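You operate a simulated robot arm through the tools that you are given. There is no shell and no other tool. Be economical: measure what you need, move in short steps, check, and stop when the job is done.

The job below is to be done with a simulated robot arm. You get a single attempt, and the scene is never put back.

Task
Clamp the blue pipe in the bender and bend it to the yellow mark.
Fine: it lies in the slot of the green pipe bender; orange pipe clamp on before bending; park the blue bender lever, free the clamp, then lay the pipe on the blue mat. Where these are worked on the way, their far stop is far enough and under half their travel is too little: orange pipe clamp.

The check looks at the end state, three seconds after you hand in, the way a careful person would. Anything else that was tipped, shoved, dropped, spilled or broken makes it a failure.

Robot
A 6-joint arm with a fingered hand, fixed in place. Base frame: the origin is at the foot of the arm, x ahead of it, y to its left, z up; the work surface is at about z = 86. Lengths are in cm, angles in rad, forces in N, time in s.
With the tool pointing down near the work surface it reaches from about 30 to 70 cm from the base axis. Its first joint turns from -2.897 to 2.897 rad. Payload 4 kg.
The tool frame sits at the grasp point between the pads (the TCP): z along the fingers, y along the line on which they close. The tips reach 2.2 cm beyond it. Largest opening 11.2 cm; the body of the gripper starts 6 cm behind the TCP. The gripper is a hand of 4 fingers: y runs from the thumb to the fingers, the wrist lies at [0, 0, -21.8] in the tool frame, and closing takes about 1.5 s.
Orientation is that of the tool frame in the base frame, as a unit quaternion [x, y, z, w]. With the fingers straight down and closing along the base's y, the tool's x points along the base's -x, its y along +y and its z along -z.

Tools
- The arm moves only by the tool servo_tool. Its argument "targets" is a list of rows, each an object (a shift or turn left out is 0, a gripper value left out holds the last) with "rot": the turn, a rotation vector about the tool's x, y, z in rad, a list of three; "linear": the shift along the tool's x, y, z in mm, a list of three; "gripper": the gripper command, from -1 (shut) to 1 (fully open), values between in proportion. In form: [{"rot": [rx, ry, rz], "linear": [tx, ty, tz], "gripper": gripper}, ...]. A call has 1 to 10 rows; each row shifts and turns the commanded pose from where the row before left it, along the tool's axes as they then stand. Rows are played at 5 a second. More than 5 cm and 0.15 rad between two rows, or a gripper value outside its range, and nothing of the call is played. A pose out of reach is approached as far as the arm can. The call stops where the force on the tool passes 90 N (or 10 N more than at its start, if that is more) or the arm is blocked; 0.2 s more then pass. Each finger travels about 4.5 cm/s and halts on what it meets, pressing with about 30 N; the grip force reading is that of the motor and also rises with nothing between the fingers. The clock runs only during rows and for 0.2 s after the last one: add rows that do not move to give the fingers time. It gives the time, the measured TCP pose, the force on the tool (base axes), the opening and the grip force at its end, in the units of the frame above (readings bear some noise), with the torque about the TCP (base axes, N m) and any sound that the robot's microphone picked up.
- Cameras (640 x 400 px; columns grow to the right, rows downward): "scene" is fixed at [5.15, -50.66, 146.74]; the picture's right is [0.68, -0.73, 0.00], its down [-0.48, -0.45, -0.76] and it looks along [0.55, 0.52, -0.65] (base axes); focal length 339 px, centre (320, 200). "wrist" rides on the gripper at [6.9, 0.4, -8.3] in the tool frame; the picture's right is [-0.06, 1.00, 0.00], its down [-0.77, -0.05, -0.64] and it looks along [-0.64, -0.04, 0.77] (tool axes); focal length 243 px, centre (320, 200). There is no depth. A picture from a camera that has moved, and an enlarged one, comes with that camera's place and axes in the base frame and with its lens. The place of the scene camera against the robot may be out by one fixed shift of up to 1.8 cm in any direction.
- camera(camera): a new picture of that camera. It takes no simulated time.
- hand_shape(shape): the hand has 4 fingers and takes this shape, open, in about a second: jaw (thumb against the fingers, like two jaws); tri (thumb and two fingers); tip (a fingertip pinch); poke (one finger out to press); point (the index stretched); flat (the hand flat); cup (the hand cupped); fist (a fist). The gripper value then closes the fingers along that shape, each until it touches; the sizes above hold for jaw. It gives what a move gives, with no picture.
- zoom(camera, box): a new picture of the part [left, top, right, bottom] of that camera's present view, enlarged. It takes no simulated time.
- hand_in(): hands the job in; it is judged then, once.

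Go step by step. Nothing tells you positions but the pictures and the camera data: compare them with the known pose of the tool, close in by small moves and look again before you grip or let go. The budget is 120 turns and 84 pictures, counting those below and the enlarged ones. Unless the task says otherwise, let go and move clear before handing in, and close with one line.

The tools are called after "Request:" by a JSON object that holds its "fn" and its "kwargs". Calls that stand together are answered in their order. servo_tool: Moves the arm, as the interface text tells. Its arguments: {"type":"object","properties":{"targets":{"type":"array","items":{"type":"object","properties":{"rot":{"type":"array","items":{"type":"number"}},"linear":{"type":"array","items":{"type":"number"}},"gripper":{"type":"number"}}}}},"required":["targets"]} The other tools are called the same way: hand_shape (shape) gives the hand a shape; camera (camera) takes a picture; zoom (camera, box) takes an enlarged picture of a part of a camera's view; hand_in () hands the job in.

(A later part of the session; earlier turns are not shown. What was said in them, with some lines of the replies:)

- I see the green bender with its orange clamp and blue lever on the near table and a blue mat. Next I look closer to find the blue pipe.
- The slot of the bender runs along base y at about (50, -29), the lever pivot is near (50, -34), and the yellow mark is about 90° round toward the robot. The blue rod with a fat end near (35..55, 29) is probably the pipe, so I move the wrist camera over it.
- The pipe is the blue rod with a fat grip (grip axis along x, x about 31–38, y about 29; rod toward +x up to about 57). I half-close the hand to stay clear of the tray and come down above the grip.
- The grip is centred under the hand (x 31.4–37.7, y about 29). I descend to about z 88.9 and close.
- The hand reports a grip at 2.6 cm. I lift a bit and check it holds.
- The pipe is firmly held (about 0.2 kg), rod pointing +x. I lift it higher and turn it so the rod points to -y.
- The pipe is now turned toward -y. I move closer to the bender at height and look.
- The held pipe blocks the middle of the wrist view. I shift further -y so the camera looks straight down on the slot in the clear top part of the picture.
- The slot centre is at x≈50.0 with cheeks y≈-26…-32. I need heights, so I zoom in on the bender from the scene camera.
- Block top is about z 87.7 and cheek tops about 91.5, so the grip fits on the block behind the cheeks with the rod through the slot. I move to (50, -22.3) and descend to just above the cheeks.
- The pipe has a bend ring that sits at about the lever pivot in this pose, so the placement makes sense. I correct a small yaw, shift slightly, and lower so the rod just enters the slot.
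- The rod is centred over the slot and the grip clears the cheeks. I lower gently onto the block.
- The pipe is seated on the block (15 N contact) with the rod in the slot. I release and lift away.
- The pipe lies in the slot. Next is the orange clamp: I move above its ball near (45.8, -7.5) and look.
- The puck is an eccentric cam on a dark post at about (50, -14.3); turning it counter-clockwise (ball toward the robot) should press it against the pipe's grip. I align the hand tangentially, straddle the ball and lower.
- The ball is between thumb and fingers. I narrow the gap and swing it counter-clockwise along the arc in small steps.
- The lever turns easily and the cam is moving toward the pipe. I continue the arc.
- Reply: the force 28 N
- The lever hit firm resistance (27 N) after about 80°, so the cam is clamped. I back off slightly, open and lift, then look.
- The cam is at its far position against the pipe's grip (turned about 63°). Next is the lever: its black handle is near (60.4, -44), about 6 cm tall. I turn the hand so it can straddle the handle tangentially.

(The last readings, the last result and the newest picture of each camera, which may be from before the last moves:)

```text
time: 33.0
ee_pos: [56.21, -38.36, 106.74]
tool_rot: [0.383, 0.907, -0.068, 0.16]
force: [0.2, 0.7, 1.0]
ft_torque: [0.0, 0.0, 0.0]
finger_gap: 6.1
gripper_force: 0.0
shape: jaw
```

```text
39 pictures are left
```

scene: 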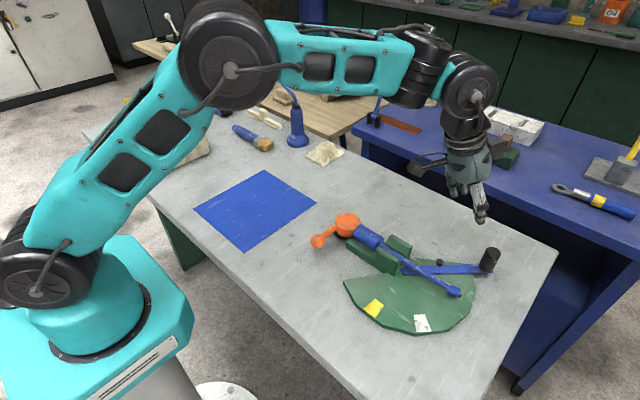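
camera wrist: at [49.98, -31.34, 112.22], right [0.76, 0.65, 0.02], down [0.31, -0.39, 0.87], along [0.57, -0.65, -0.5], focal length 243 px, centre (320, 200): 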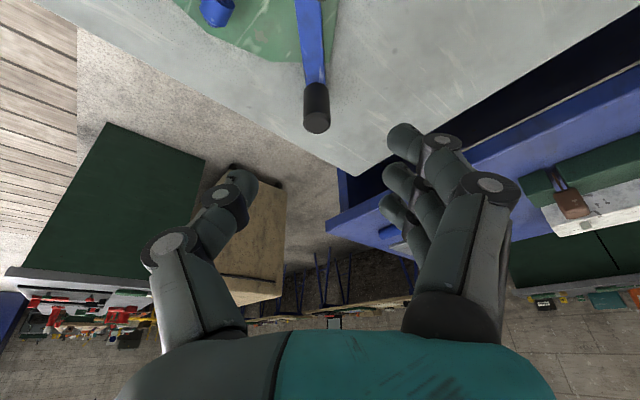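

The lever handle is at about (60.7, -43.9). I move above it with the tilted hand, then lower vertically around it.

Request:
{"fn": "servo_tool", "kwargs": {"targets": [{"linear": [-20, -3, 48]}, {"linear": [-20, -3, 48]}, {}]}}

Request:
{"fn": "camera", "kwargs": {"camera": "wrist"}}

```text
refused: row 1 steps farther than a row can; nothing moved
```

```text
38 pictures are left
camera wrist: at [49.98, -31.34, 112.22], right [0.76, 0.65, 0.02], down [0.31, -0.39, 0.87], along [0.57, -0.65, -0.5], focal length 243 px, centre (320, 200)
```

wrist: 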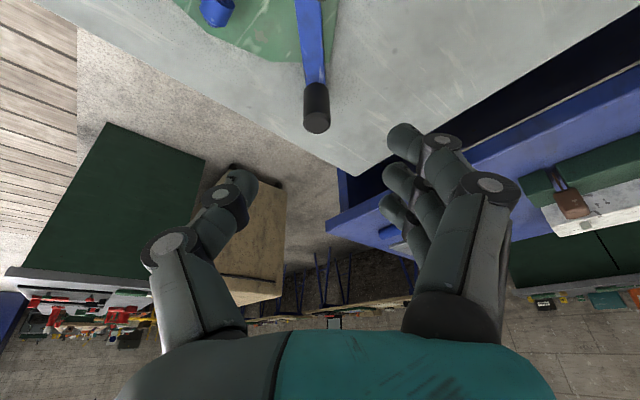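

Request:
{"fn": "servo_tool", "kwargs": {"targets": [{"linear": [-13.3, -2, 32]}, {"linear": [-13.3, -2, 32]}, {"linear": [-13.4, -2, 32]}, {}, {}]}}

Request:
{"fn": "camera", "kwargs": {"camera": "wrist"}}

```text
time: 34.2
ee_pos: [60.63, -43.8, 99.27]
tool_rot: [0.383, 0.907, -0.068, 0.161]
force: [0.3, -0.3, 0.2]
ft_torque: [-0.04, 0.01, 0.03]
finger_gap: 6.1
gripper_force: 0.0
shape: jaw
```

```text
37 pictures are left
camera wrist: at [54.39, -36.83, 104.77], right [0.76, 0.65, 0.02], down [0.31, -0.39, 0.87], along [0.57, -0.65, -0.5], focal length 243 px, centre (320, 200)
```

wrist: 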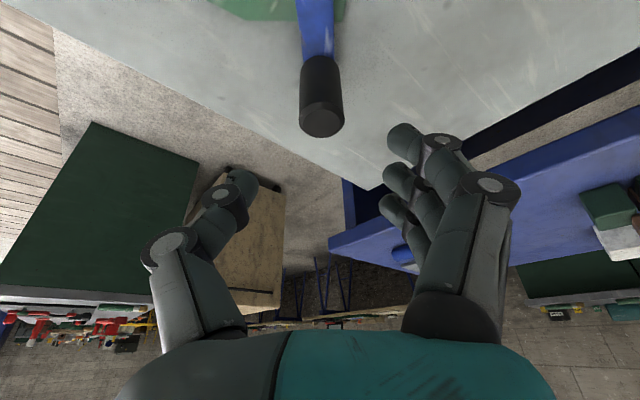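

Aligned over the handle. I lower around it.

Request:
{"fn": "servo_tool", "kwargs": {"targets": [{"linear": [8, 0, 22]}, {"linear": [8, 0, 22]}, {"linear": [6.5, 0, 18]}, {}]}}

Request:
{"fn": "camera", "kwargs": {"camera": "wrist"}}

```text
time: 35.2
ee_pos: [60.7, -44.03, 92.5]
tool_rot: [0.382, 0.907, -0.068, 0.161]
force: [-0.7, -0.8, 0.7]
ft_torque: [-0.03, 0.0, 0.05]
finger_gap: 6.08
gripper_force: 0.1
shape: jaw
```

```text
36 pictures are left
camera wrist: at [54.43, -37.0, 98.0], right [0.76, 0.65, 0.02], down [0.31, -0.39, 0.87], along [0.57, -0.65, -0.5], focal length 243 px, centre (320, 200)
```

wrist: 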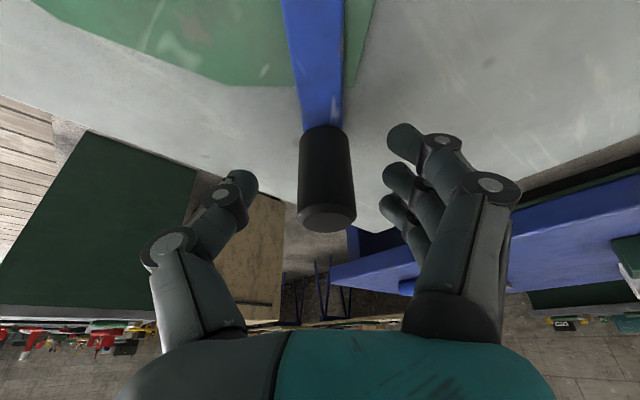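

The handle is between thumb and fingers. I narrow the gap and start swinging the lever clockwise along its arc.

Request:
{"fn": "servo_tool", "kwargs": {"targets": [{"gripper": -0.25}, {}, {}, {"rot": [0.034, 0, 0.094], "linear": [0.7, -14.4, 0]}, {"rot": [0.034, 0, 0.094], "linear": [0.7, -14.4, 0]}, {"rot": [0.034, 0, 0.094], "linear": [0.7, -14.4, 0]}, {"rot": [0.034, 0, 0.094], "linear": [0.7, -14.4, 0]}, {}]}}

Request:
{"fn": "camera", "kwargs": {"camera": "wrist"}}

Request:
{"fn": "zoom", "kwargs": {"camera": "scene", "box": [300, 180, 520, 330]}}

```text
time: 37.0
ee_pos: [55.78, -47.01, 92.56]
tool_rot: [0.556, 0.812, -0.098, 0.145]
force: [0.0, -0.6, -0.4]
ft_torque: [0.01, -0.01, -0.03]
finger_gap: 4.27
gripper_force: 0.1
shape: jaw
```

```text
35 pictures are left
camera wrist: at [52.85, -38.09, 97.99], right [0.95, 0.3, 0.02], down [0.13, -0.48, 0.87], along [0.27, -0.82, -0.5], focal length 243 px, centre (320, 200)
```

wrist: 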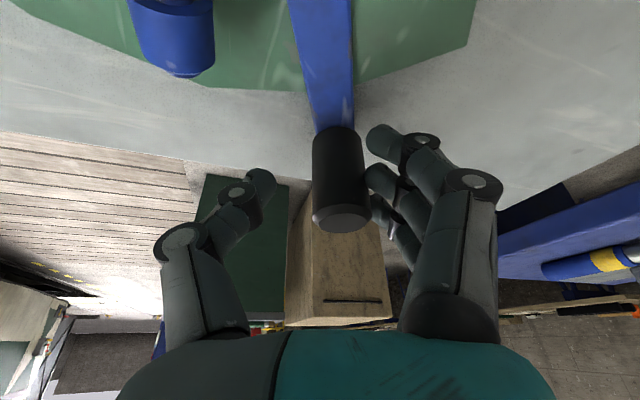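

```text
2.67 times, centred on (410, 255) of scene
camera zoom: at [5.15, -50.66, 146.74], right [0.68, -0.73, 0.0], down [-0.48, -0.45, -0.76], along [0.55, 0.52, -0.65], focal length 905 px, centre (80, 53)
```

zoom: 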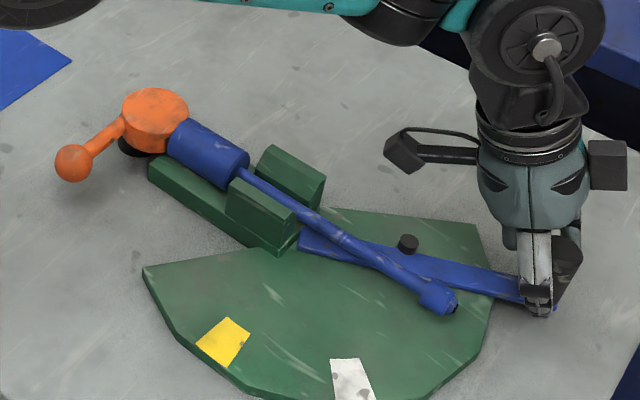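

The lever follows easily. I continue toward the pipe, reducing the hand tilt.

Request:
{"fn": "servo_tool", "kwargs": {"targets": [{"rot": [0.03, 0.07, 0.095], "linear": [0.7, -14.4, 0]}, {"rot": [0.022, 0.07, 0.097], "linear": [0.7, -14.4, 0]}, {"rot": [0.014, 0.07, 0.099], "linear": [0.7, -14.4, 0]}, {"rot": [0.007, 0.07, 0.1], "linear": [0.7, -14.4, 0]}, {}]}}

Request:
{"fn": "camera", "kwargs": {"camera": "wrist"}}

Request:
{"fn": "zoom", "kwargs": {"camera": "scene", "box": [300, 180, 520, 330]}}

```text
time: 38.2
ee_pos: [50.11, -47.83, 92.48]
tool_rot: [0.717, 0.697, -0.02, 0.026]
force: [0.8, 0.2, -0.6]
ft_torque: [0.0, -0.02, 0.0]
finger_gap: 4.24
gripper_force: 0.1
shape: jaw
```

```text
33 pictures are left
camera wrist: at [50.73, -40.36, 100.28], right [1.0, -0.09, 0.01], down [-0.08, -0.72, 0.69], along [-0.05, -0.69, -0.72], focal length 243 px, centre (320, 200)
```

wrist: 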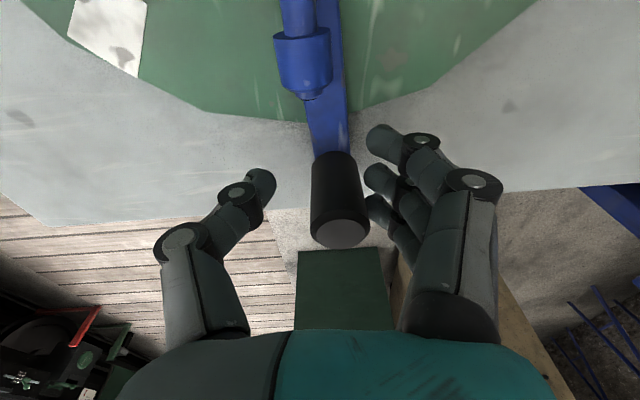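

```text
2.67 times, centred on (410, 255) of scene
camera zoom: at [5.15, -50.66, 146.74], right [0.68, -0.73, 0.0], down [-0.48, -0.45, -0.76], along [0.55, 0.52, -0.65], focal length 905 px, centre (80, 53)
```

zoom: 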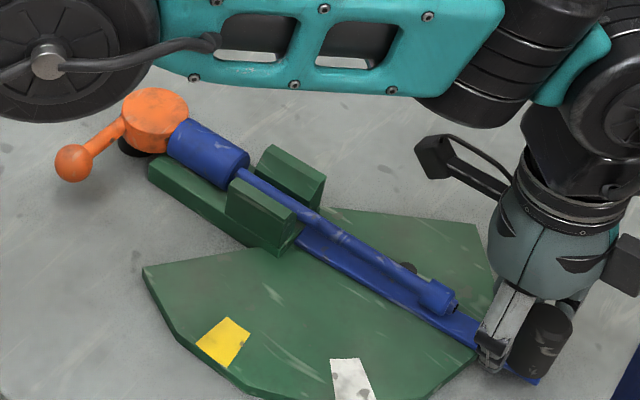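

The lever is now under the pipe with its peg about to touch. I keep swinging, watching the force.

Request:
{"fn": "servo_tool", "kwargs": {"targets": [{"rot": [0.005, 0, 0.07], "linear": [0.7, -14.4, 0]}, {"rot": [0.005, 0, 0.07], "linear": [1.1, -14.4, 0]}, {"rot": [0.005, 0, 0.07], "linear": [1.6, -14.4, 0]}, {"rot": [0.005, 0, 0.07], "linear": [2.0, -14.3, 0]}, {}]}}

Request:
{"fn": "camera", "kwargs": {"camera": "wrist"}}

Request:
{"fn": "zoom", "kwargs": {"camera": "scene", "box": [300, 180, 520, 330]}}

```text
time: 39.4
ee_pos: [44.48, -46.54, 92.47]
tool_rot: [0.808, 0.589, -0.024, 0.022]
force: [0.2, 0.0, 0.7]
ft_torque: [-0.04, -0.03, -0.02]
finger_gap: 4.26
gripper_force: 0.1
shape: jaw
```

```text
31 pictures are left
camera wrist: at [47.18, -39.64, 100.19], right [0.93, -0.36, 0.01], down [-0.27, -0.67, 0.69], along [-0.24, -0.65, -0.72], focal length 243 px, centre (320, 200)
```

wrist: 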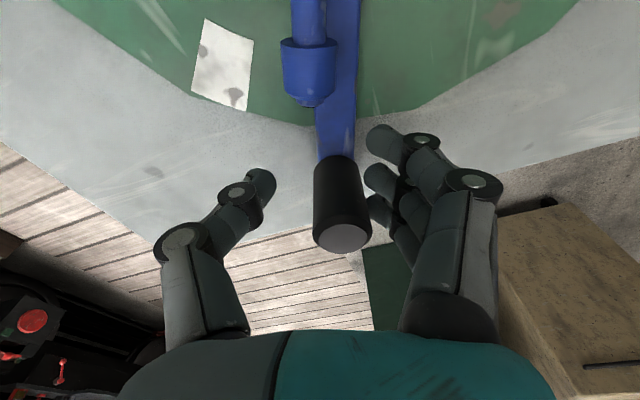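

```text
2.67 times, centred on (410, 255) of scene
camera zoom: at [5.15, -50.66, 146.74], right [0.68, -0.73, 0.0], down [-0.48, -0.45, -0.76], along [0.55, 0.52, -0.65], focal length 905 px, centre (80, 53)
```

zoom: 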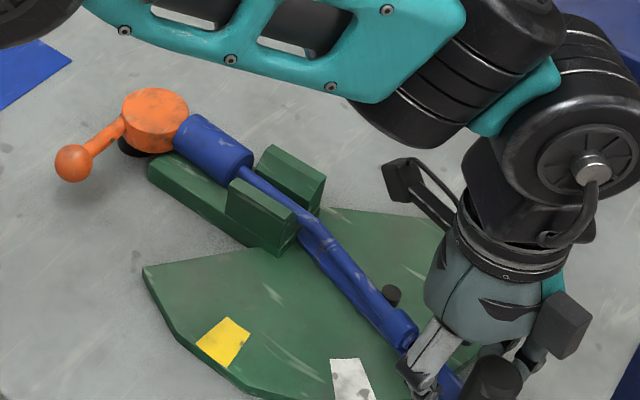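

The pipe bends with the lever at low force (about 20° so far). I continue.

Request:
{"fn": "servo_tool", "kwargs": {"targets": [{"rot": [0.005, 0, 0.07], "linear": [2.4, -14.0, 0]}, {"rot": [0.005, 0, 0.07], "linear": [2.8, -14.0, 0]}, {"rot": [0.005, 0, 0.07], "linear": [3.2, -13.9, 0]}, {"rot": [0.005, 0, 0.07], "linear": [3.6, -13.8, 0]}, {"rot": [0.005, 0, 0.07], "linear": [4.0, -13.7, 0]}, {}]}}

Request:
{"fn": "camera", "kwargs": {"camera": "wrist"}}

Request:
{"fn": "zoom", "kwargs": {"camera": "scene", "box": [300, 180, 520, 330]}}

```text
time: 40.8
ee_pos: [39.18, -42.25, 92.19]
tool_rot: [0.898, 0.439, -0.026, 0.016]
force: [-0.4, 0.5, 0.7]
ft_torque: [-0.02, -0.03, -0.01]
finger_gap: 4.28
gripper_force: 0.0
shape: jaw
```

```text
29 pictures are left
camera wrist: at [44.07, -36.74, 99.99], right [0.75, -0.66, 0.01], down [-0.49, -0.54, 0.69], along [-0.45, -0.52, -0.73], focal length 243 px, centre (320, 200)
```

wrist: 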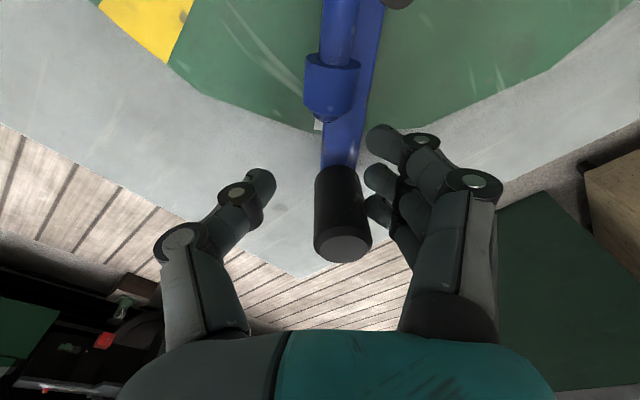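

```text
2.67 times, centred on (410, 255) of scene
camera zoom: at [5.15, -50.66, 146.74], right [0.68, -0.73, 0.0], down [-0.48, -0.45, -0.76], along [0.55, 0.52, -0.65], focal length 905 px, centre (80, 53)
```

zoom: 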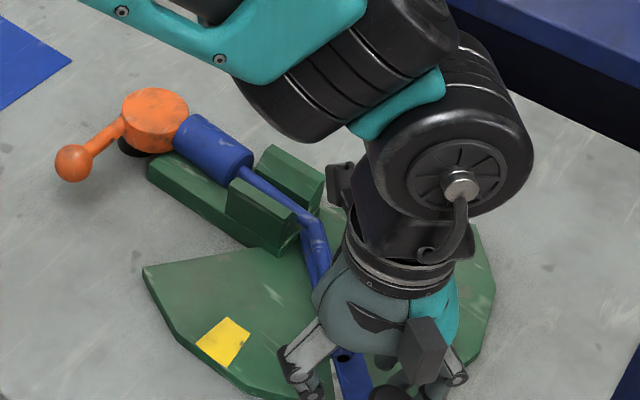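

Now about 48° (over the white mark). I continue toward the yellow mark.

Request:
{"fn": "servo_tool", "kwargs": {"targets": [{"rot": [0.005, 0, 0.08], "linear": [3.5, -14.0, 0]}, {"rot": [0.005, 0, 0.08], "linear": [3.8, -13.9, 0]}, {"rot": [0.005, 0, 0.08], "linear": [4.0, -13.9, 0]}, {"rot": [0.005, 0, 0.08], "linear": [4.3, -13.8, 0]}, {"rot": [0.005, 0, 0.08], "linear": [4.5, -13.7, 0]}, {}]}}

Request:
{"fn": "camera", "kwargs": {"camera": "wrist"}}

Request:
{"fn": "zoom", "kwargs": {"camera": "scene", "box": [300, 180, 520, 330]}}

```text
time: 42.2
ee_pos: [36.04, -35.81, 91.88]
tool_rot: [0.967, 0.252, -0.029, 0.011]
force: [0.0, -0.7, 0.2]
ft_torque: [-0.01, 0.03, 0.0]
finger_gap: 4.28
gripper_force: 0.0
shape: jaw
```

```text
27 pictures are left
camera wrist: at [42.65, -32.61, 99.83], right [0.43, -0.9, 0.01], down [-0.66, -0.31, 0.69], along [-0.62, -0.3, -0.73], focal length 243 px, centre (320, 200)
```

wrist: 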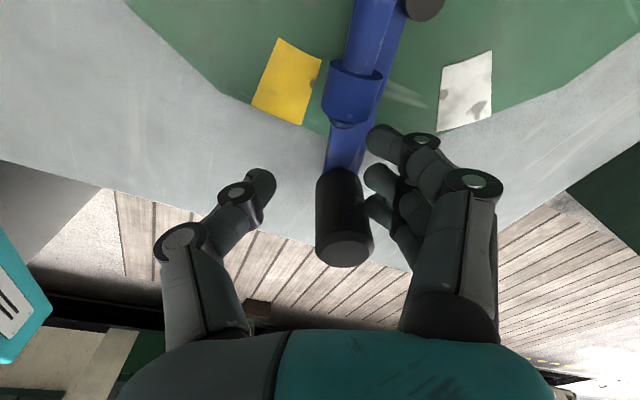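

```text
2.67 times, centred on (410, 255) of scene
camera zoom: at [5.15, -50.66, 146.74], right [0.68, -0.73, 0.0], down [-0.48, -0.45, -0.76], along [0.55, 0.52, -0.65], focal length 905 px, centre (80, 53)
```

zoom: 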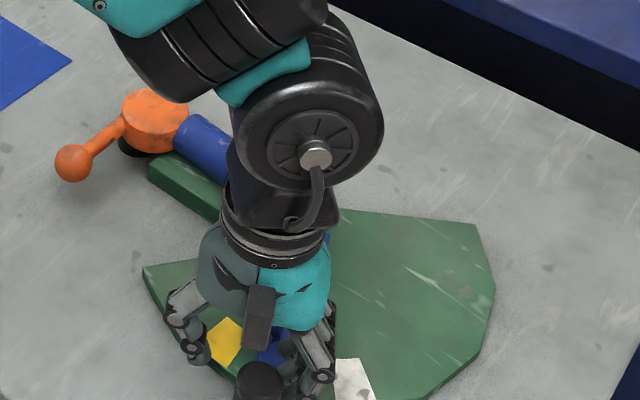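

About 77° now; the yellow mark's centre needs about 94°. Two more steps, then fine-tune.

Request:
{"fn": "servo_tool", "kwargs": {"targets": [{"rot": [0.005, 0, 0.08], "linear": [4.7, -13.7, 0]}, {"rot": [0.005, 0, 0.08], "linear": [5.0, -13.6, 0]}, {}]}}

Request:
{"fn": "camera", "kwargs": {"camera": "wrist"}}

```text
time: 43.0
ee_pos: [35.47, -32.93, 91.75]
tool_rot: [0.984, 0.174, -0.028, 0.007]
force: [0.2, -0.8, 0.6]
ft_torque: [-0.01, 0.0, 0.02]
finger_gap: 4.3
gripper_force: 0.2
shape: jaw
```

```text
25 pictures are left
camera wrist: at [42.71, -30.8, 99.66], right [0.28, -0.96, 0.01], down [-0.7, -0.2, 0.69], along [-0.66, -0.2, -0.73], focal length 243 px, centre (320, 200)
```

wrist: 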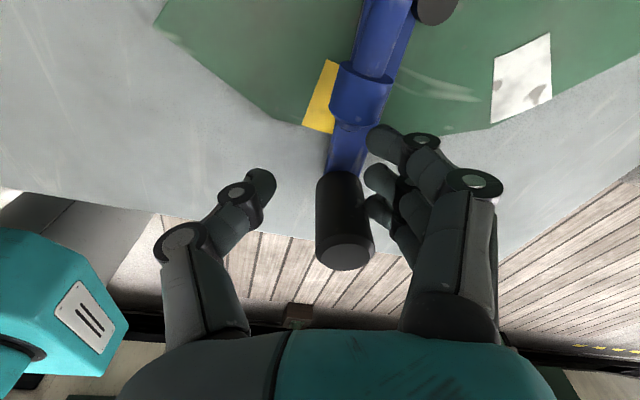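

The lever covers half of the yellow mark; about 4–5° more. One last small step.

Request:
{"fn": "servo_tool", "kwargs": {"targets": [{"rot": [0.005, 0, 0.05], "linear": [3.5, -10.5, 0]}, {}, {}]}}

Request:
{"fn": "zoom", "kwargs": {"camera": "wrist", "box": [240, 0, 440, 200]}}

```text
time: 43.8
ee_pos: [35.57, -31.7, 91.79]
tool_rot: [0.988, 0.149, -0.03, 0.005]
force: [-0.6, -0.3, 0.0]
ft_torque: [-0.02, -0.01, 0.0]
finger_gap: 4.26
gripper_force: 0.0
shape: jaw
```

```text
2.00 times, centred on (340, 100) of wrist
camera zoom: at [42.73, -30.07, 99.73], right [0.23, -0.97, 0.01], down [-0.71, -0.17, 0.69], along [-0.67, -0.16, -0.73], focal length 485 px, centre (280, 400)
```

zoom: 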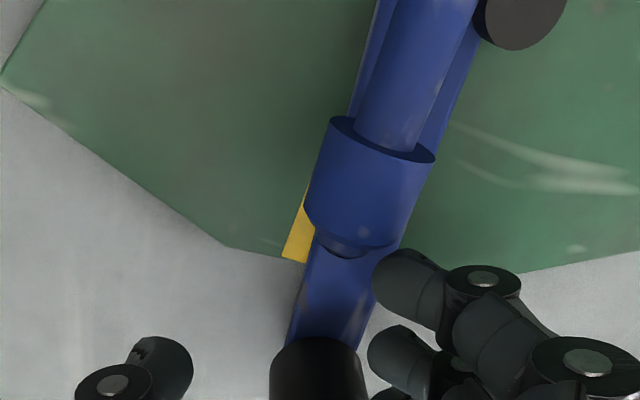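

The pipe's tip now points at the centre of the yellow mark within a degree or two. I swing the lever back and check the pipe holds its bend.

Request:
{"fn": "servo_tool", "kwargs": {"targets": [{"rot": [-0.005, 0, -0.085], "linear": [-4.5, 13.6, 0]}, {"rot": [-0.005, 0, -0.085], "linear": [-4.3, 13.6, 0]}, {"rot": [-0.005, 0, -0.085], "linear": [-4.1, 13.7, 0]}, {"rot": [-0.005, 0, -0.085], "linear": [-3.9, 13.7, 0]}, {"rot": [-0.005, 0, -0.085], "linear": [-3.7, 13.8, 0]}, {}]}}

Request:
{"fn": "camera", "kwargs": {"camera": "wrist"}}

```text
time: 45.2
ee_pos: [36.78, -38.76, 92.0]
tool_rot: [0.934, 0.356, -0.027, 0.012]
force: [-0.4, 0.2, -0.6]
ft_torque: [0.01, -0.01, 0.01]
finger_gap: 4.26
gripper_force: 0.1
shape: jaw
```

```text
23 pictures are left
camera wrist: at [42.65, -34.2, 99.95], right [0.62, -0.79, 0.01], down [-0.58, -0.44, 0.69], along [-0.54, -0.43, -0.73], focal length 243 px, centre (320, 200)
```

wrist: 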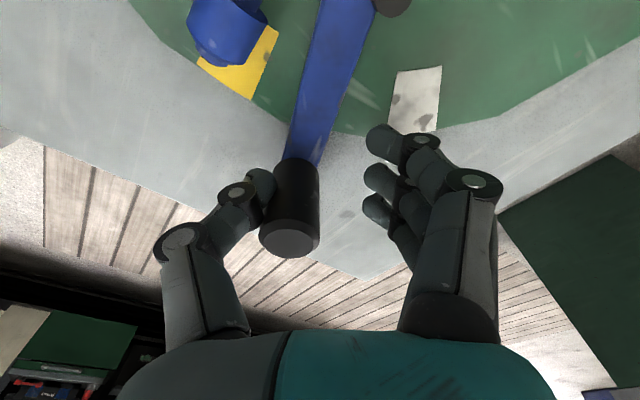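

The pipe stays bent, pointing at the centre of the yellow mark. I continue returning the lever.

Request:
{"fn": "servo_tool", "kwargs": {"targets": [{"rot": [-0.004, 0, -0.0805], "linear": [-4.45, 13.4, 0]}, {"rot": [-0.004, 0, -0.0805], "linear": [-4.2, 13.5, 0]}, {"rot": [-0.004, 0, -0.0805], "linear": [-3.95, 13.55, 0]}, {"rot": [-0.004, 0, -0.0805], "linear": [-3.7, 13.6, 0]}, {"rot": [-0.004, 0, -0.0805], "linear": [-3.45, 13.7, 0]}, {"rot": [-0.004, 0, -0.0805], "linear": [-3.2, 13.75, 0]}, {"rot": [-0.004, 0, -0.0805], "linear": [-2.95, 13.8, 0]}, {"rot": [-0.004, 0, -0.0805], "linear": [-2.7, 13.85, 0]}, {}]}}

Request:
{"fn": "camera", "kwargs": {"camera": "wrist"}}

```text
time: 47.2
ee_pos: [44.46, -47.0, 92.16]
tool_rot: [0.774, 0.633, -0.024, 0.017]
force: [-0.6, 0.4, 0.1]
ft_torque: [-0.02, 0.0, -0.01]
finger_gap: 4.25
gripper_force: 0.1
shape: jaw
```

```text
22 pictures are left
camera wrist: at [46.4, -39.83, 100.05], right [0.97, -0.26, 0.0], down [-0.19, -0.7, 0.69], along [-0.18, -0.66, -0.73], focal length 243 px, centre (320, 200)
```

wrist: 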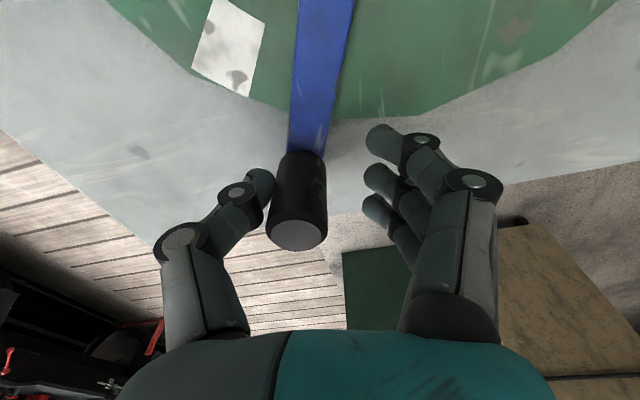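

Request:
{"fn": "servo_tool", "kwargs": {"targets": [{"rot": [-0.004, 0, -0.0745], "linear": [-2.05, 13.4, 0]}, {"rot": [-0.004, 0, -0.0745], "linear": [-1.8, 13.45, 0]}, {"rot": [-0.004, 0, -0.0745], "linear": [-1.5, 13.5, 0]}, {"rot": [-0.004, 0, -0.0745], "linear": [-1.25, 13.55, 0]}, {"rot": [-0.005, -0.07, -0.074], "linear": [-1.0, 13.6, 0]}, {"rot": [-0.01, -0.07, -0.074], "linear": [-0.7, 13.6, 0]}, {"rot": [-0.016, -0.07, -0.073], "linear": [-0.45, 13.6, 0]}, {"rot": [-0.021, -0.07, -0.0715], "linear": [-0.17, 13.6, 0]}, {}]}}

Request:
{"fn": "camera", "kwargs": {"camera": "wrist"}}

```text
time: 49.2
ee_pos: [54.89, -47.18, 92.07]
tool_rot: [0.546, 0.821, -0.098, 0.136]
force: [-0.9, -0.4, 0.4]
ft_torque: [0.0, -0.03, -0.01]
finger_gap: 4.25
gripper_force: 0.0
shape: jaw
```

```text
21 pictures are left
camera wrist: at [51.84, -38.44, 97.62], right [0.94, 0.33, 0.01], down [0.16, -0.49, 0.86], along [0.29, -0.81, -0.51], focal length 243 px, centre (320, 200)
```

wrist: 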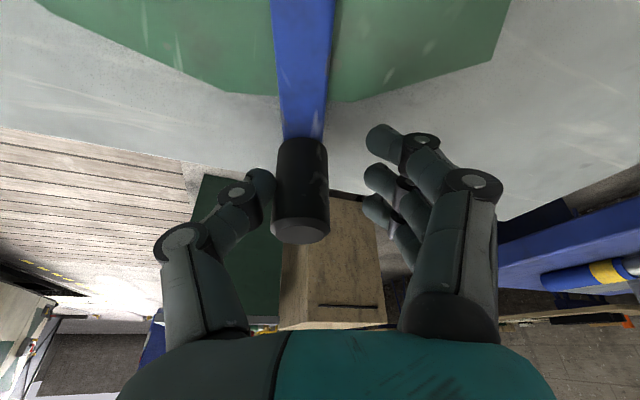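

Request:
{"fn": "servo_tool", "kwargs": {"targets": [{"rot": [-0.028, 0, -0.077], "linear": [0, 13.6, 0]}, {"rot": [-0.028, 0, -0.077], "linear": [0.2, 13.6, 0]}, {"rot": [-0.028, 0, -0.077], "linear": [0.4, 13.6, 0]}, {"rot": [-0.028, 0, -0.077], "linear": [0.5, 13.6, 0]}, {"rot": [-0.028, 0, -0.077], "linear": [0.6, 10, 0]}, {}]}}

Request:
{"fn": "camera", "kwargs": {"camera": "wrist"}}

```text
time: 50.6
ee_pos: [60.26, -43.5, 92.04]
tool_rot: [0.367, 0.916, -0.064, 0.151]
force: [0.1, 0.5, 0.4]
ft_torque: [-0.01, 0.02, 0.01]
finger_gap: 4.25
gripper_force: 0.0
shape: jaw
```

```text
20 pictures are left
camera wrist: at [53.92, -36.81, 97.59], right [0.73, 0.68, 0.01], down [0.34, -0.39, 0.86], along [0.59, -0.62, -0.52], focal length 243 px, centre (320, 200)
```

wrist: 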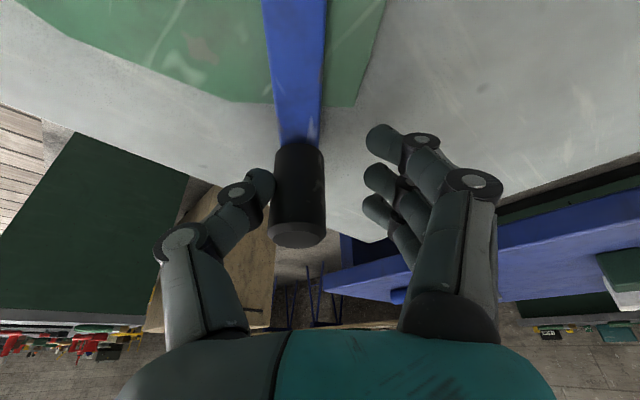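

Request:
{"fn": "servo_tool", "kwargs": {"targets": [{"linear": [0.3, 5, 0]}, {"linear": [0.3, 5, 0]}, {}]}}

Request:
{"fn": "zoom", "kwargs": {"camera": "scene", "box": [300, 180, 520, 330]}}

```text
time: 51.4
ee_pos: [61.03, -42.9, 92.14]
tool_rot: [0.368, 0.915, -0.064, 0.153]
force: [-0.1, 0.0, 0.0]
ft_torque: [-0.01, 0.02, -0.01]
finger_gap: 4.27
gripper_force: 0.1
shape: jaw
```

```text
2.67 times, centred on (410, 255) of scene
camera zoom: at [5.15, -50.66, 146.74], right [0.68, -0.73, 0.0], down [-0.48, -0.45, -0.76], along [0.55, 0.52, -0.65], focal length 905 px, centre (80, 53)
```

zoom: 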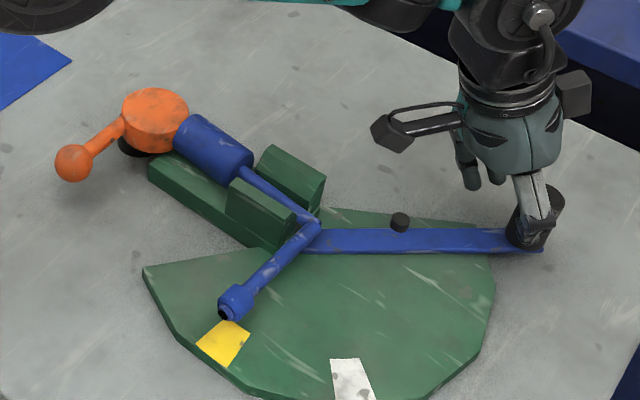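

The lever is practically back at its start; the pipe points at yellow. I nudge to its stop.

Request:
{"fn": "servo_tool", "kwargs": {"targets": [{"linear": [0.2, 4, 0]}, {"linear": [0.2, 3, 0]}, {}]}}

Request:
{"fn": "zoom", "kwargs": {"camera": "scene", "box": [300, 180, 520, 330]}}

```text
time: 52.2
ee_pos: [61.43, -42.41, 92.02]
tool_rot: [0.367, 0.915, -0.063, 0.152]
force: [-1.2, -0.1, -0.6]
ft_torque: [-0.03, 0.02, 0.0]
finger_gap: 4.29
gripper_force: 0.0
shape: jaw
```

```text
2.67 times, centred on (410, 255) of scene
camera zoom: at [5.15, -50.66, 146.74], right [0.68, -0.73, 0.0], down [-0.48, -0.45, -0.76], along [0.55, 0.52, -0.65], focal length 905 px, centre (80, 53)
```

zoom: 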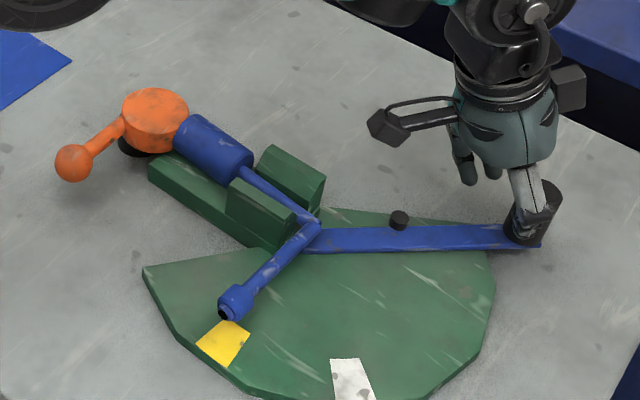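

The lever is back in its starting position. I back off, open, lift clear and straighten the hand.

Request:
{"fn": "servo_tool", "kwargs": {"targets": [{"linear": [0, -5, 0]}, {"gripper": 0.1}, {}, {"linear": [-12, 0, -36]}, {"linear": [-14, 0, -42]}, {"linear": [-14, 0, -42]}, {"rot": [0, 0.11, 0]}, {"rot": [0, 0.11, 0]}, {"rot": [0, 0.11, 0]}, {}]}}

Request:
{"fn": "zoom", "kwargs": {"camera": "scene", "box": [300, 180, 520, 330]}}

```text
time: 54.4
ee_pos: [55.75, -38.57, 103.08]
tool_rot: [0.373, 0.928, -0.002, -0.002]
force: [-0.3, -0.7, 0.4]
ft_torque: [0.02, -0.01, 0.0]
finger_gap: 6.07
gripper_force: 0.0
shape: jaw
out of reach, approached as far as the arm can: row 7, 8, 9
```

```text
2.67 times, centred on (410, 255) of scene
camera zoom: at [5.15, -50.66, 146.74], right [0.68, -0.73, 0.0], down [-0.48, -0.45, -0.76], along [0.55, 0.52, -0.65], focal length 905 px, centre (80, 53)
```

zoom: 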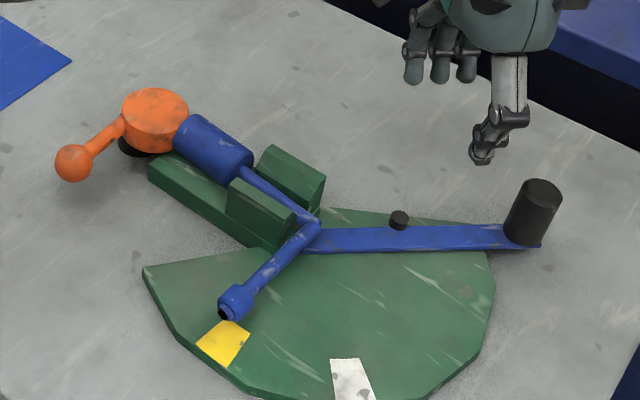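

Everything looks as expected. I go back to the clamp ball near (41.2, -15).

Request:
{"fn": "servo_tool", "kwargs": {"targets": [{"linear": [44, 11, -4]}, {"linear": [44, 11, -4]}, {"linear": [44, 11, -4]}, {"linear": [44, 11, -4]}, {"linear": [44, 11, -4]}, {"rot": [0, 0, -0.14]}, {"rot": [0, 0, -0.14]}, {"rot": [0, 0, -0.14]}, {"rot": [0, 0, -0.14]}, {}]}}

Request:
{"fn": "camera", "kwargs": {"camera": "wrist"}}

```text
time: 56.6
ee_pos: [43.5, -19.15, 105.05]
tool_rot: [0.101, 0.995, -0.002, -0.001]
force: [0.0, 0.5, 0.0]
ft_torque: [0.02, 0.0, 0.0]
finger_gap: 6.11
gripper_force: 0.0
shape: jaw
```

```text
16 pictures are left
camera wrist: at [36.85, -17.3, 113.31], right [0.26, 0.96, -0.01], down [0.74, -0.2, 0.64], along [0.62, -0.17, -0.77], focal length 243 px, centre (320, 200)
```

wrist: 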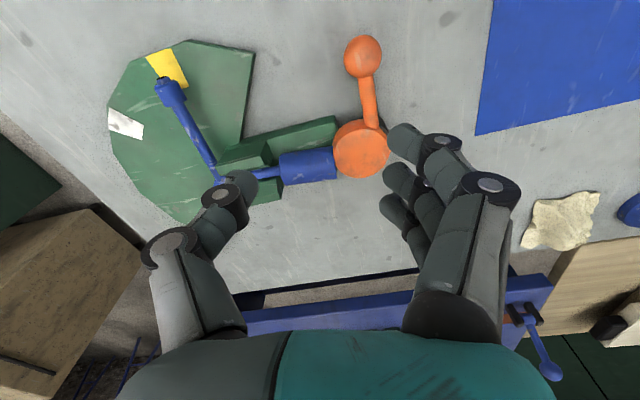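

The bent pipe points at the yellow mark. The ball is at about (41.4, -14.8); I straddle it again.

Request:
{"fn": "servo_tool", "kwargs": {"targets": [{"linear": [29, 38, 0]}, {"linear": [0, 0, 40]}, {"linear": [0, 0, 40]}, {"linear": [0, 0, 40]}, {"linear": [0, 0, 31]}, {"gripper": -0.25}, {}, {}]}}

Request:
{"fn": "camera", "kwargs": {"camera": "wrist"}}

```text
time: 58.4
ee_pos: [41.42, -14.97, 89.77]
tool_rot: [0.103, 0.995, -0.003, -0.001]
force: [-1.0, -0.1, -0.2]
ft_torque: [-0.02, -0.01, 0.0]
finger_gap: 4.25
gripper_force: 0.0
shape: jaw
```

```text
15 pictures are left
camera wrist: at [34.81, -13.11, 98.14], right [0.27, 0.96, -0.01], down [0.74, -0.2, 0.64], along [0.62, -0.17, -0.77], focal length 243 px, centre (320, 200)
```

wrist: 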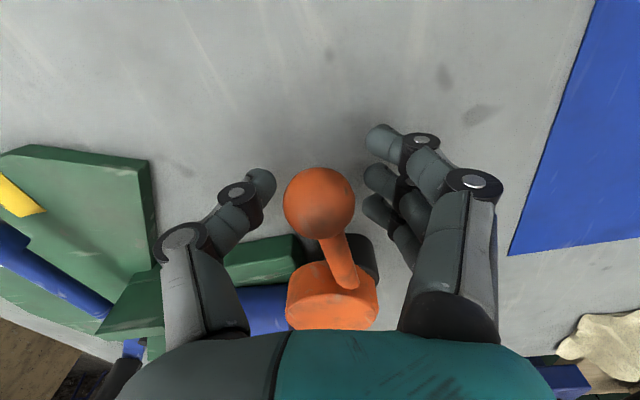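

Good straddle. I swing the clamp back clockwise along the arc.

Request:
{"fn": "servo_tool", "kwargs": {"targets": [{"linear": [1, 5, 0]}, {"rot": [0, 0, 0.09], "linear": [2.4, 10.7, 0]}, {"rot": [0, 0, 0.09], "linear": [2.0, 10.8, 0]}, {"rot": [0, 0, 0.09], "linear": [1.5, 10.9, 0]}, {"rot": [0, 0, 0.09], "linear": [1.1, 11, 0]}, {"rot": [0, 0, 0.09], "linear": [0.7, 11, 0]}, {"rot": [0, 0, 0.09], "linear": [0.2, 11, 0]}, {"rot": [0, 0, 0.09], "linear": [-0.2, 11, 0]}, {"rot": [0, 0, 0.09], "linear": [-0.6, 11, 0]}, {}]}}

Request:
{"fn": "camera", "kwargs": {"camera": "wrist"}}

```text
time: 60.6
ee_pos: [44.93, -6.71, 89.67]
tool_rot: [0.446, 0.895, -0.003, 0.001]
force: [-0.3, -0.1, -0.7]
ft_torque: [0.04, 0.04, -0.01]
finger_gap: 4.26
gripper_force: 0.0
shape: jaw
```

```text
14 pictures are left
camera wrist: at [41.29, -0.92, 98.12], right [0.84, 0.55, -0.01], down [0.42, -0.64, 0.64], along [0.35, -0.54, -0.76], focal length 243 px, centre (320, 200)
```

wrist: 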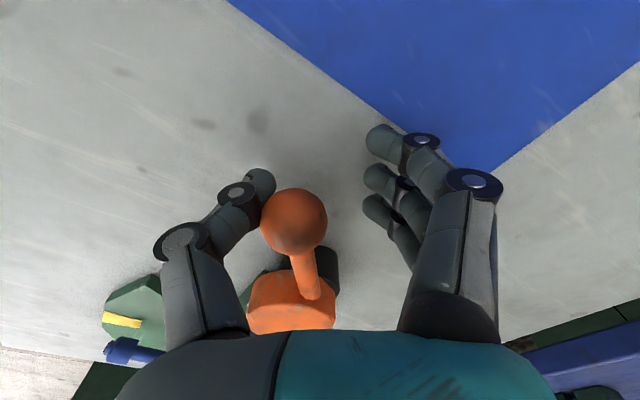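

Ball is at about (44.8, -8.7), 1.5 cm short of its start. I finish the swing gently.

Request:
{"fn": "servo_tool", "kwargs": {"targets": [{"rot": [0, 0, 0.05], "linear": [-1, 8, 0]}, {"rot": [0, 0, 0.05], "linear": [-1, 6, 0]}, {"linear": [-0.5, 4, 0]}, {}]}}

Request:
{"fn": "camera", "kwargs": {"camera": "wrist"}}

```text
time: 61.6
ee_pos: [46.68, -5.92, 89.83]
tool_rot: [0.491, 0.871, -0.003, 0.001]
force: [-5.4, 0.5, 1.2]
ft_torque: [0.0, -0.01, -0.09]
finger_gap: 4.56
gripper_force: 0.1
shape: jaw
```

```text
13 pictures are left
camera wrist: at [43.45, 0.22, 98.1], right [0.89, 0.46, -0.01], down [0.36, -0.68, 0.64], along [0.29, -0.57, -0.76], focal length 243 px, centre (320, 200)
```

wrist: 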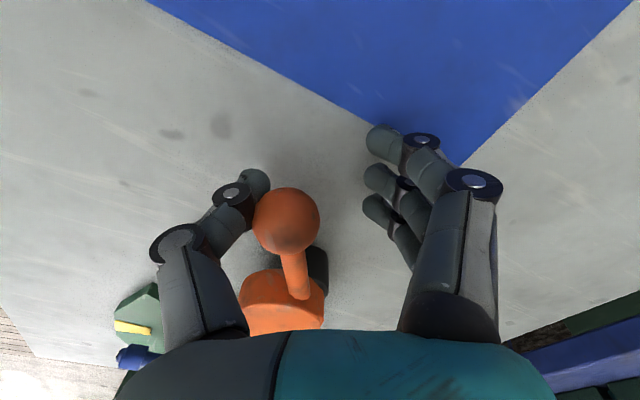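

The clamp is back at its open stop. I back off, lift, turn the hand to the pipe's grip and move over it.

Request:
{"fn": "servo_tool", "kwargs": {"targets": [{"linear": [0, -6, 0]}, {"gripper": 0.1}, {}, {"linear": [0, 0, -40]}, {"linear": [0, 0, -45]}, {"linear": [0, 0, -45]}, {"rot": [0, 0, 0.1425]}, {"rot": [0, 0, 0.1425]}, {"rot": [0, 0, 0.1425]}, {"rot": [0, 0, 0.1425]}]}}

Request:
{"fn": "servo_tool", "kwargs": {"targets": [{"linear": [-40, 10, 0]}, {"linear": [-40, 10, 0]}, {"linear": [-40, 10, 0]}, {"linear": [-36, 8, 0]}, {}]}}

Request:
{"fn": "camera", "kwargs": {"camera": "wrist"}}

```text
time: 63.8
ee_pos: [46.32, -6.11, 102.82]
tool_rot: [0.716, 0.698, -0.003, 0.002]
force: [-0.3, -0.6, 0.0]
ft_torque: [0.0, 0.0, -0.03]
finger_gap: 6.09
gripper_force: 0.1
shape: jaw
```

```text
time: 65.0
ee_pos: [49.56, -21.83, 102.82]
tool_rot: [0.715, 0.699, -0.004, 0.001]
force: [-0.4, 1.7, -0.1]
ft_torque: [0.03, -0.01, 0.01]
finger_gap: 6.09
gripper_force: 0.1
shape: jaw
```

```text
12 pictures are left
camera wrist: at [50.23, -15.0, 111.17], right [1.0, -0.09, 0.0], down [-0.07, -0.76, 0.65], along [-0.06, -0.64, -0.76], focal length 243 px, centre (320, 200)
```

wrist: 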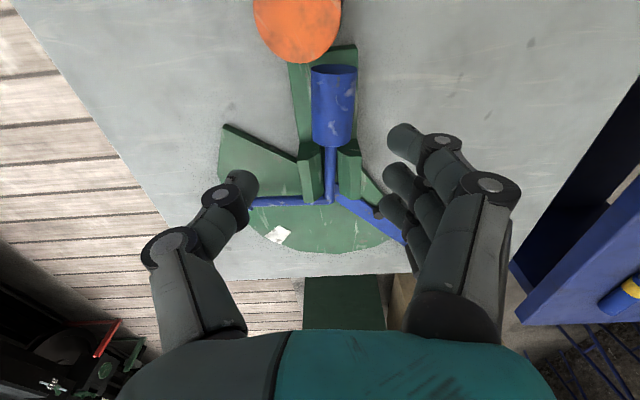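

The grip is at about (50.5, -22.4), clear of the cam. I align, lower and close on it.

Request:
{"fn": "servo_tool", "kwargs": {"targets": [{"rot": [0, 0, 0.04], "linear": [-6, 9, 0]}, {"linear": [0, 0, 40]}, {"linear": [0, 0, 40]}, {"linear": [0, 0, 26]}, {}]}}

Request:
{"fn": "camera", "kwargs": {"camera": "wrist"}}

```text
time: 66.2
ee_pos: [50.46, -22.4, 92.13]
tool_rot: [0.729, 0.684, -0.003, 0.001]
force: [-0.1, 0.8, -0.5]
ft_torque: [0.01, -0.01, 0.03]
finger_gap: 6.1
gripper_force: 0.0
shape: jaw
```

```text
11 pictures are left
camera wrist: at [51.3, -15.64, 100.32], right [0.99, -0.13, 0.0], down [-0.1, -0.76, 0.65], along [-0.08, -0.64, -0.76], focal length 243 px, centre (320, 200)
```

wrist: 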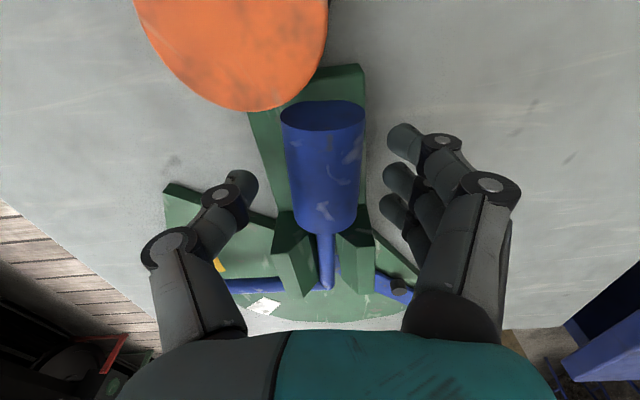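

Centred. I lower the last centimetre, close and lift a little.

Request:
{"fn": "servo_tool", "kwargs": {"targets": [{"linear": [0, 0, 11]}, {"gripper": -0.4}, {"gripper": -1}, {}, {}, {}, {}, {"linear": [0, 0, -15]}, {"linear": [0, 0, -15]}, {}]}}

Request:
{"fn": "camera", "kwargs": {"camera": "wrist"}}

Request:
{"fn": "zoom", "kwargs": {"camera": "scene", "box": [300, 180, 520, 330]}}

```text
time: 68.4
ee_pos: [50.46, -22.64, 94.25]
tool_rot: [0.729, 0.684, -0.003, 0.001]
force: [-0.7, 0.0, -0.7]
ft_torque: [0.0, -0.01, 0.02]
finger_gap: 2.62
gripper_force: 29.7
shape: jaw
```

```text
10 pictures are left
camera wrist: at [51.35, -15.71, 102.42], right [0.99, -0.13, 0.0], down [-0.1, -0.76, 0.65], along [-0.08, -0.64, -0.76], focal length 243 px, centre (320, 200)
```

wrist: 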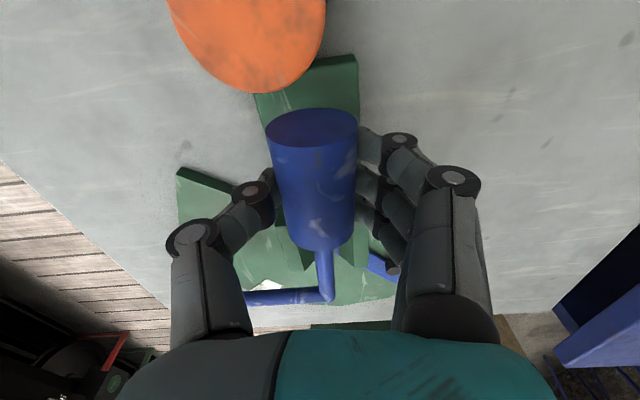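

```text
2.67 times, centred on (410, 255) of scene
camera zoom: at [5.15, -50.66, 146.74], right [0.68, -0.73, 0.0], down [-0.48, -0.45, -0.76], along [0.55, 0.52, -0.65], focal length 905 px, centre (80, 53)
```

zoom: 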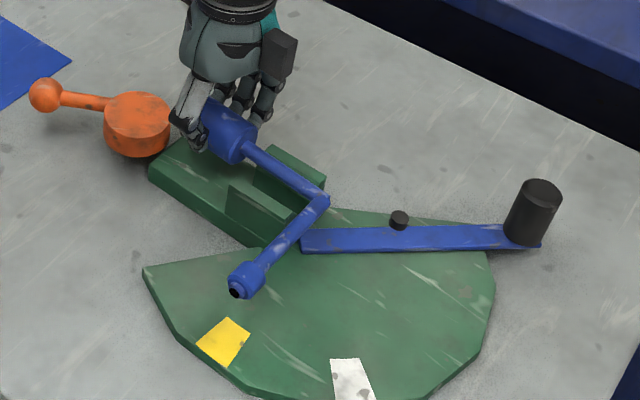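

The bent pipe is held, clamp open, lever parked. I lift higher and carry it over the mat (x 30–54, y -3…19).

Request:
{"fn": "servo_tool", "kwargs": {"targets": [{"linear": [0, 0, -46]}, {"linear": [0, 0, -46]}, {"linear": [44, -7.8, -20]}, {"linear": [44, -7.8, 0]}, {"linear": [44, -7.8, 0]}, {"linear": [44, -7.8, 0]}, {"linear": [44, -7.8, 0]}, {"linear": [44, -7.8, 0]}, {"linear": [44, -7.8, 0]}, {"linear": [44, -7.8, 0]}]}}

Request:
{"fn": "servo_tool", "kwargs": {"targets": [{"linear": [0, 0, 40]}, {"linear": [0, 0, 40]}, {"linear": [0, 0, 35]}, {"linear": [0, 0, 25]}, {}]}}

Request:
{"fn": "camera", "kwargs": {"camera": "scene"}}

```text
time: 70.6
ee_pos: [46.68, 13.2, 105.07]
tool_rot: [0.73, 0.684, -0.003, 0.001]
force: [-0.2, -0.4, -1.8]
ft_torque: [0.01, 0.01, 0.01]
finger_gap: 2.58
gripper_force: 30.3
shape: jaw
```

```text
time: 71.8
ee_pos: [46.74, 13.01, 90.99]
tool_rot: [0.73, 0.684, -0.003, 0.002]
force: [-0.5, -0.1, -0.6]
ft_torque: [0.03, 0.0, -0.01]
finger_gap: 2.6
gripper_force: 30.0
shape: jaw
```

```text
8 pictures are left
```

scene: 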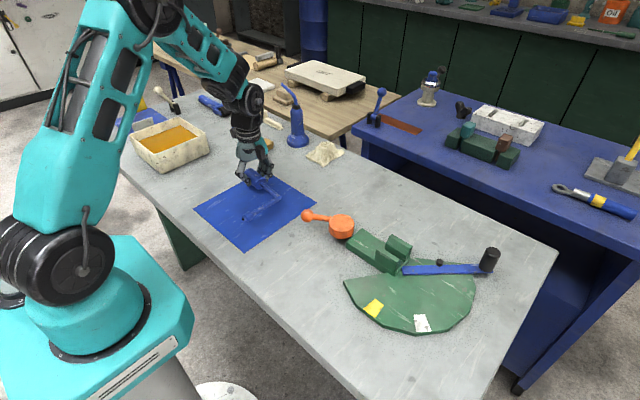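

The pipe is over the mat. I lower it until it touches.

Request:
{"fn": "servo_tool", "kwargs": {"targets": [{"linear": [0, 0, 10]}, {"linear": [0, 0, 6]}, {"linear": [0, 0, 3]}, {}]}}

Request:
{"fn": "zoom", "kwargs": {"camera": "scene", "box": [180, 140, 330, 260]}}

```text
time: 72.8
ee_pos: [46.44, 12.92, 89.04]
tool_rot: [0.73, 0.684, -0.002, 0.001]
force: [0.0, 0.1, -1.3]
ft_torque: [0.04, -0.05, 0.0]
finger_gap: 2.58
gripper_force: 30.1
shape: jaw
```

```text
3.33 times, centred on (255, 200) of scene
camera zoom: at [5.15, -50.66, 146.74], right [0.68, -0.73, 0.0], down [-0.48, -0.45, -0.76], along [0.55, 0.52, -0.65], focal length 1131 px, centre (537, 200)
```

zoom: 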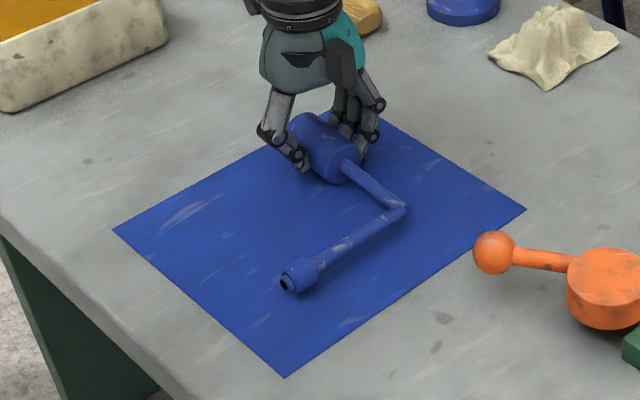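

I shift it 2 cm toward the mat's middle for margin and then set it down.

Request:
{"fn": "servo_tool", "kwargs": {"targets": [{"linear": [0, 0, -5]}, {"linear": [-20, -15, 0]}, {"linear": [0, 0, 5]}, {"linear": [0, 0, 2]}, {"linear": [0, 0, 1.5]}, {}]}}

```text
time: 74.2
ee_pos: [44.71, 11.0, 88.93]
tool_rot: [0.73, 0.684, -0.002, 0.001]
force: [-0.4, 0.7, -1.4]
ft_torque: [-0.02, -0.01, 0.05]
finger_gap: 2.56
gripper_force: 30.4
shape: jaw
```

Request:
{"fn": "servo_tool", "kwargs": {"targets": [{"linear": [0, 0, 1.5]}, {"linear": [0, 0, 1.5]}, {}]}}

```text
time: 75.0
ee_pos: [44.8, 11.02, 88.58]
tool_rot: [0.73, 0.684, -0.002, 0.002]
force: [-3.6, 0.7, 12.9]
ft_torque: [0.01, 0.05, 0.01]
finger_gap: 2.63
gripper_force: 29.3
shape: jaw
```

Contact with the mat (13 N). I release slowly and lift away.

Request:
{"fn": "servo_tool", "kwargs": {"targets": [{"linear": [0, 0, -1.5], "gripper": -0.5}, {"gripper": -0.3}, {"gripper": 0.0}, {"gripper": 0.2}, {}, {"linear": [0, 0, -30]}, {"linear": [0, 0, -45]}, {"linear": [0, 0, -45]}, {"linear": [0, 0, -45]}, {"linear": [0, 0, -45]}]}}

Request:
{"fn": "camera", "kwargs": {"camera": "scene"}}

Request:
{"fn": "zoom", "kwargs": {"camera": "scene", "box": [180, 140, 330, 260]}}

```text
time: 77.2
ee_pos: [45.07, 11.23, 109.89]
tool_rot: [0.729, 0.684, -0.003, 0.0]
force: [-0.8, 0.7, 0.7]
ft_torque: [0.0, 0.02, 0.06]
finger_gap: 6.67
gripper_force: 0.0
shape: jaw
```

```text
6 pictures are left
```

scene: 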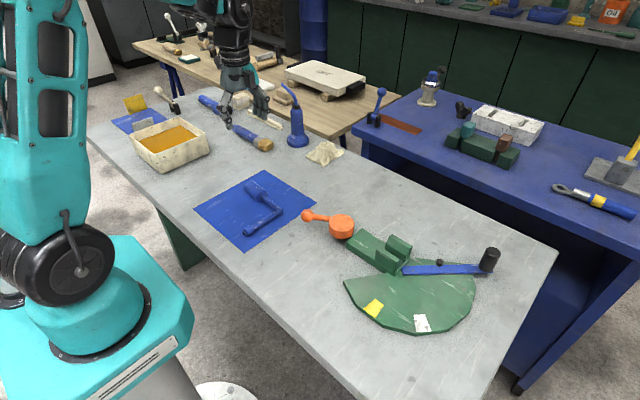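

```text
3.33 times, centred on (255, 200) of scene
camera zoom: at [5.15, -50.66, 146.74], right [0.68, -0.73, 0.0], down [-0.48, -0.45, -0.76], along [0.55, 0.52, -0.65], focal length 1131 px, centre (537, 200)
```

zoom: 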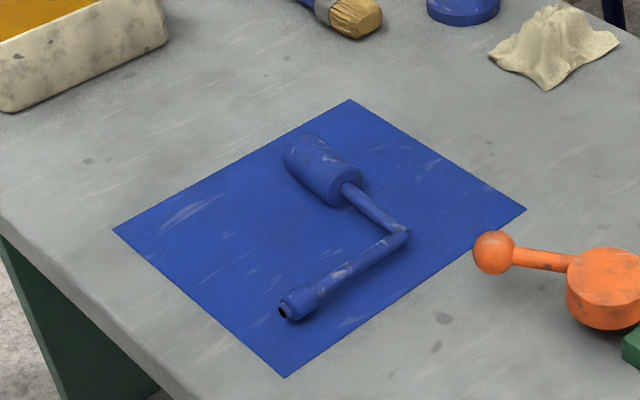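

The bent pipe lies fully on the blue mat, the lever is parked, the clamp is open, and nothing else has moved. I hand in.

Request:
{"fn": "hand_in", "kwargs": {}}

```text
The job is handed in.
```

The pipe was clamped, bent to the yellow mark (within about 2° by eye) and laid on the blue mat, with the lever parked and the clamp freed; the job is handed in and I have no verdict back.
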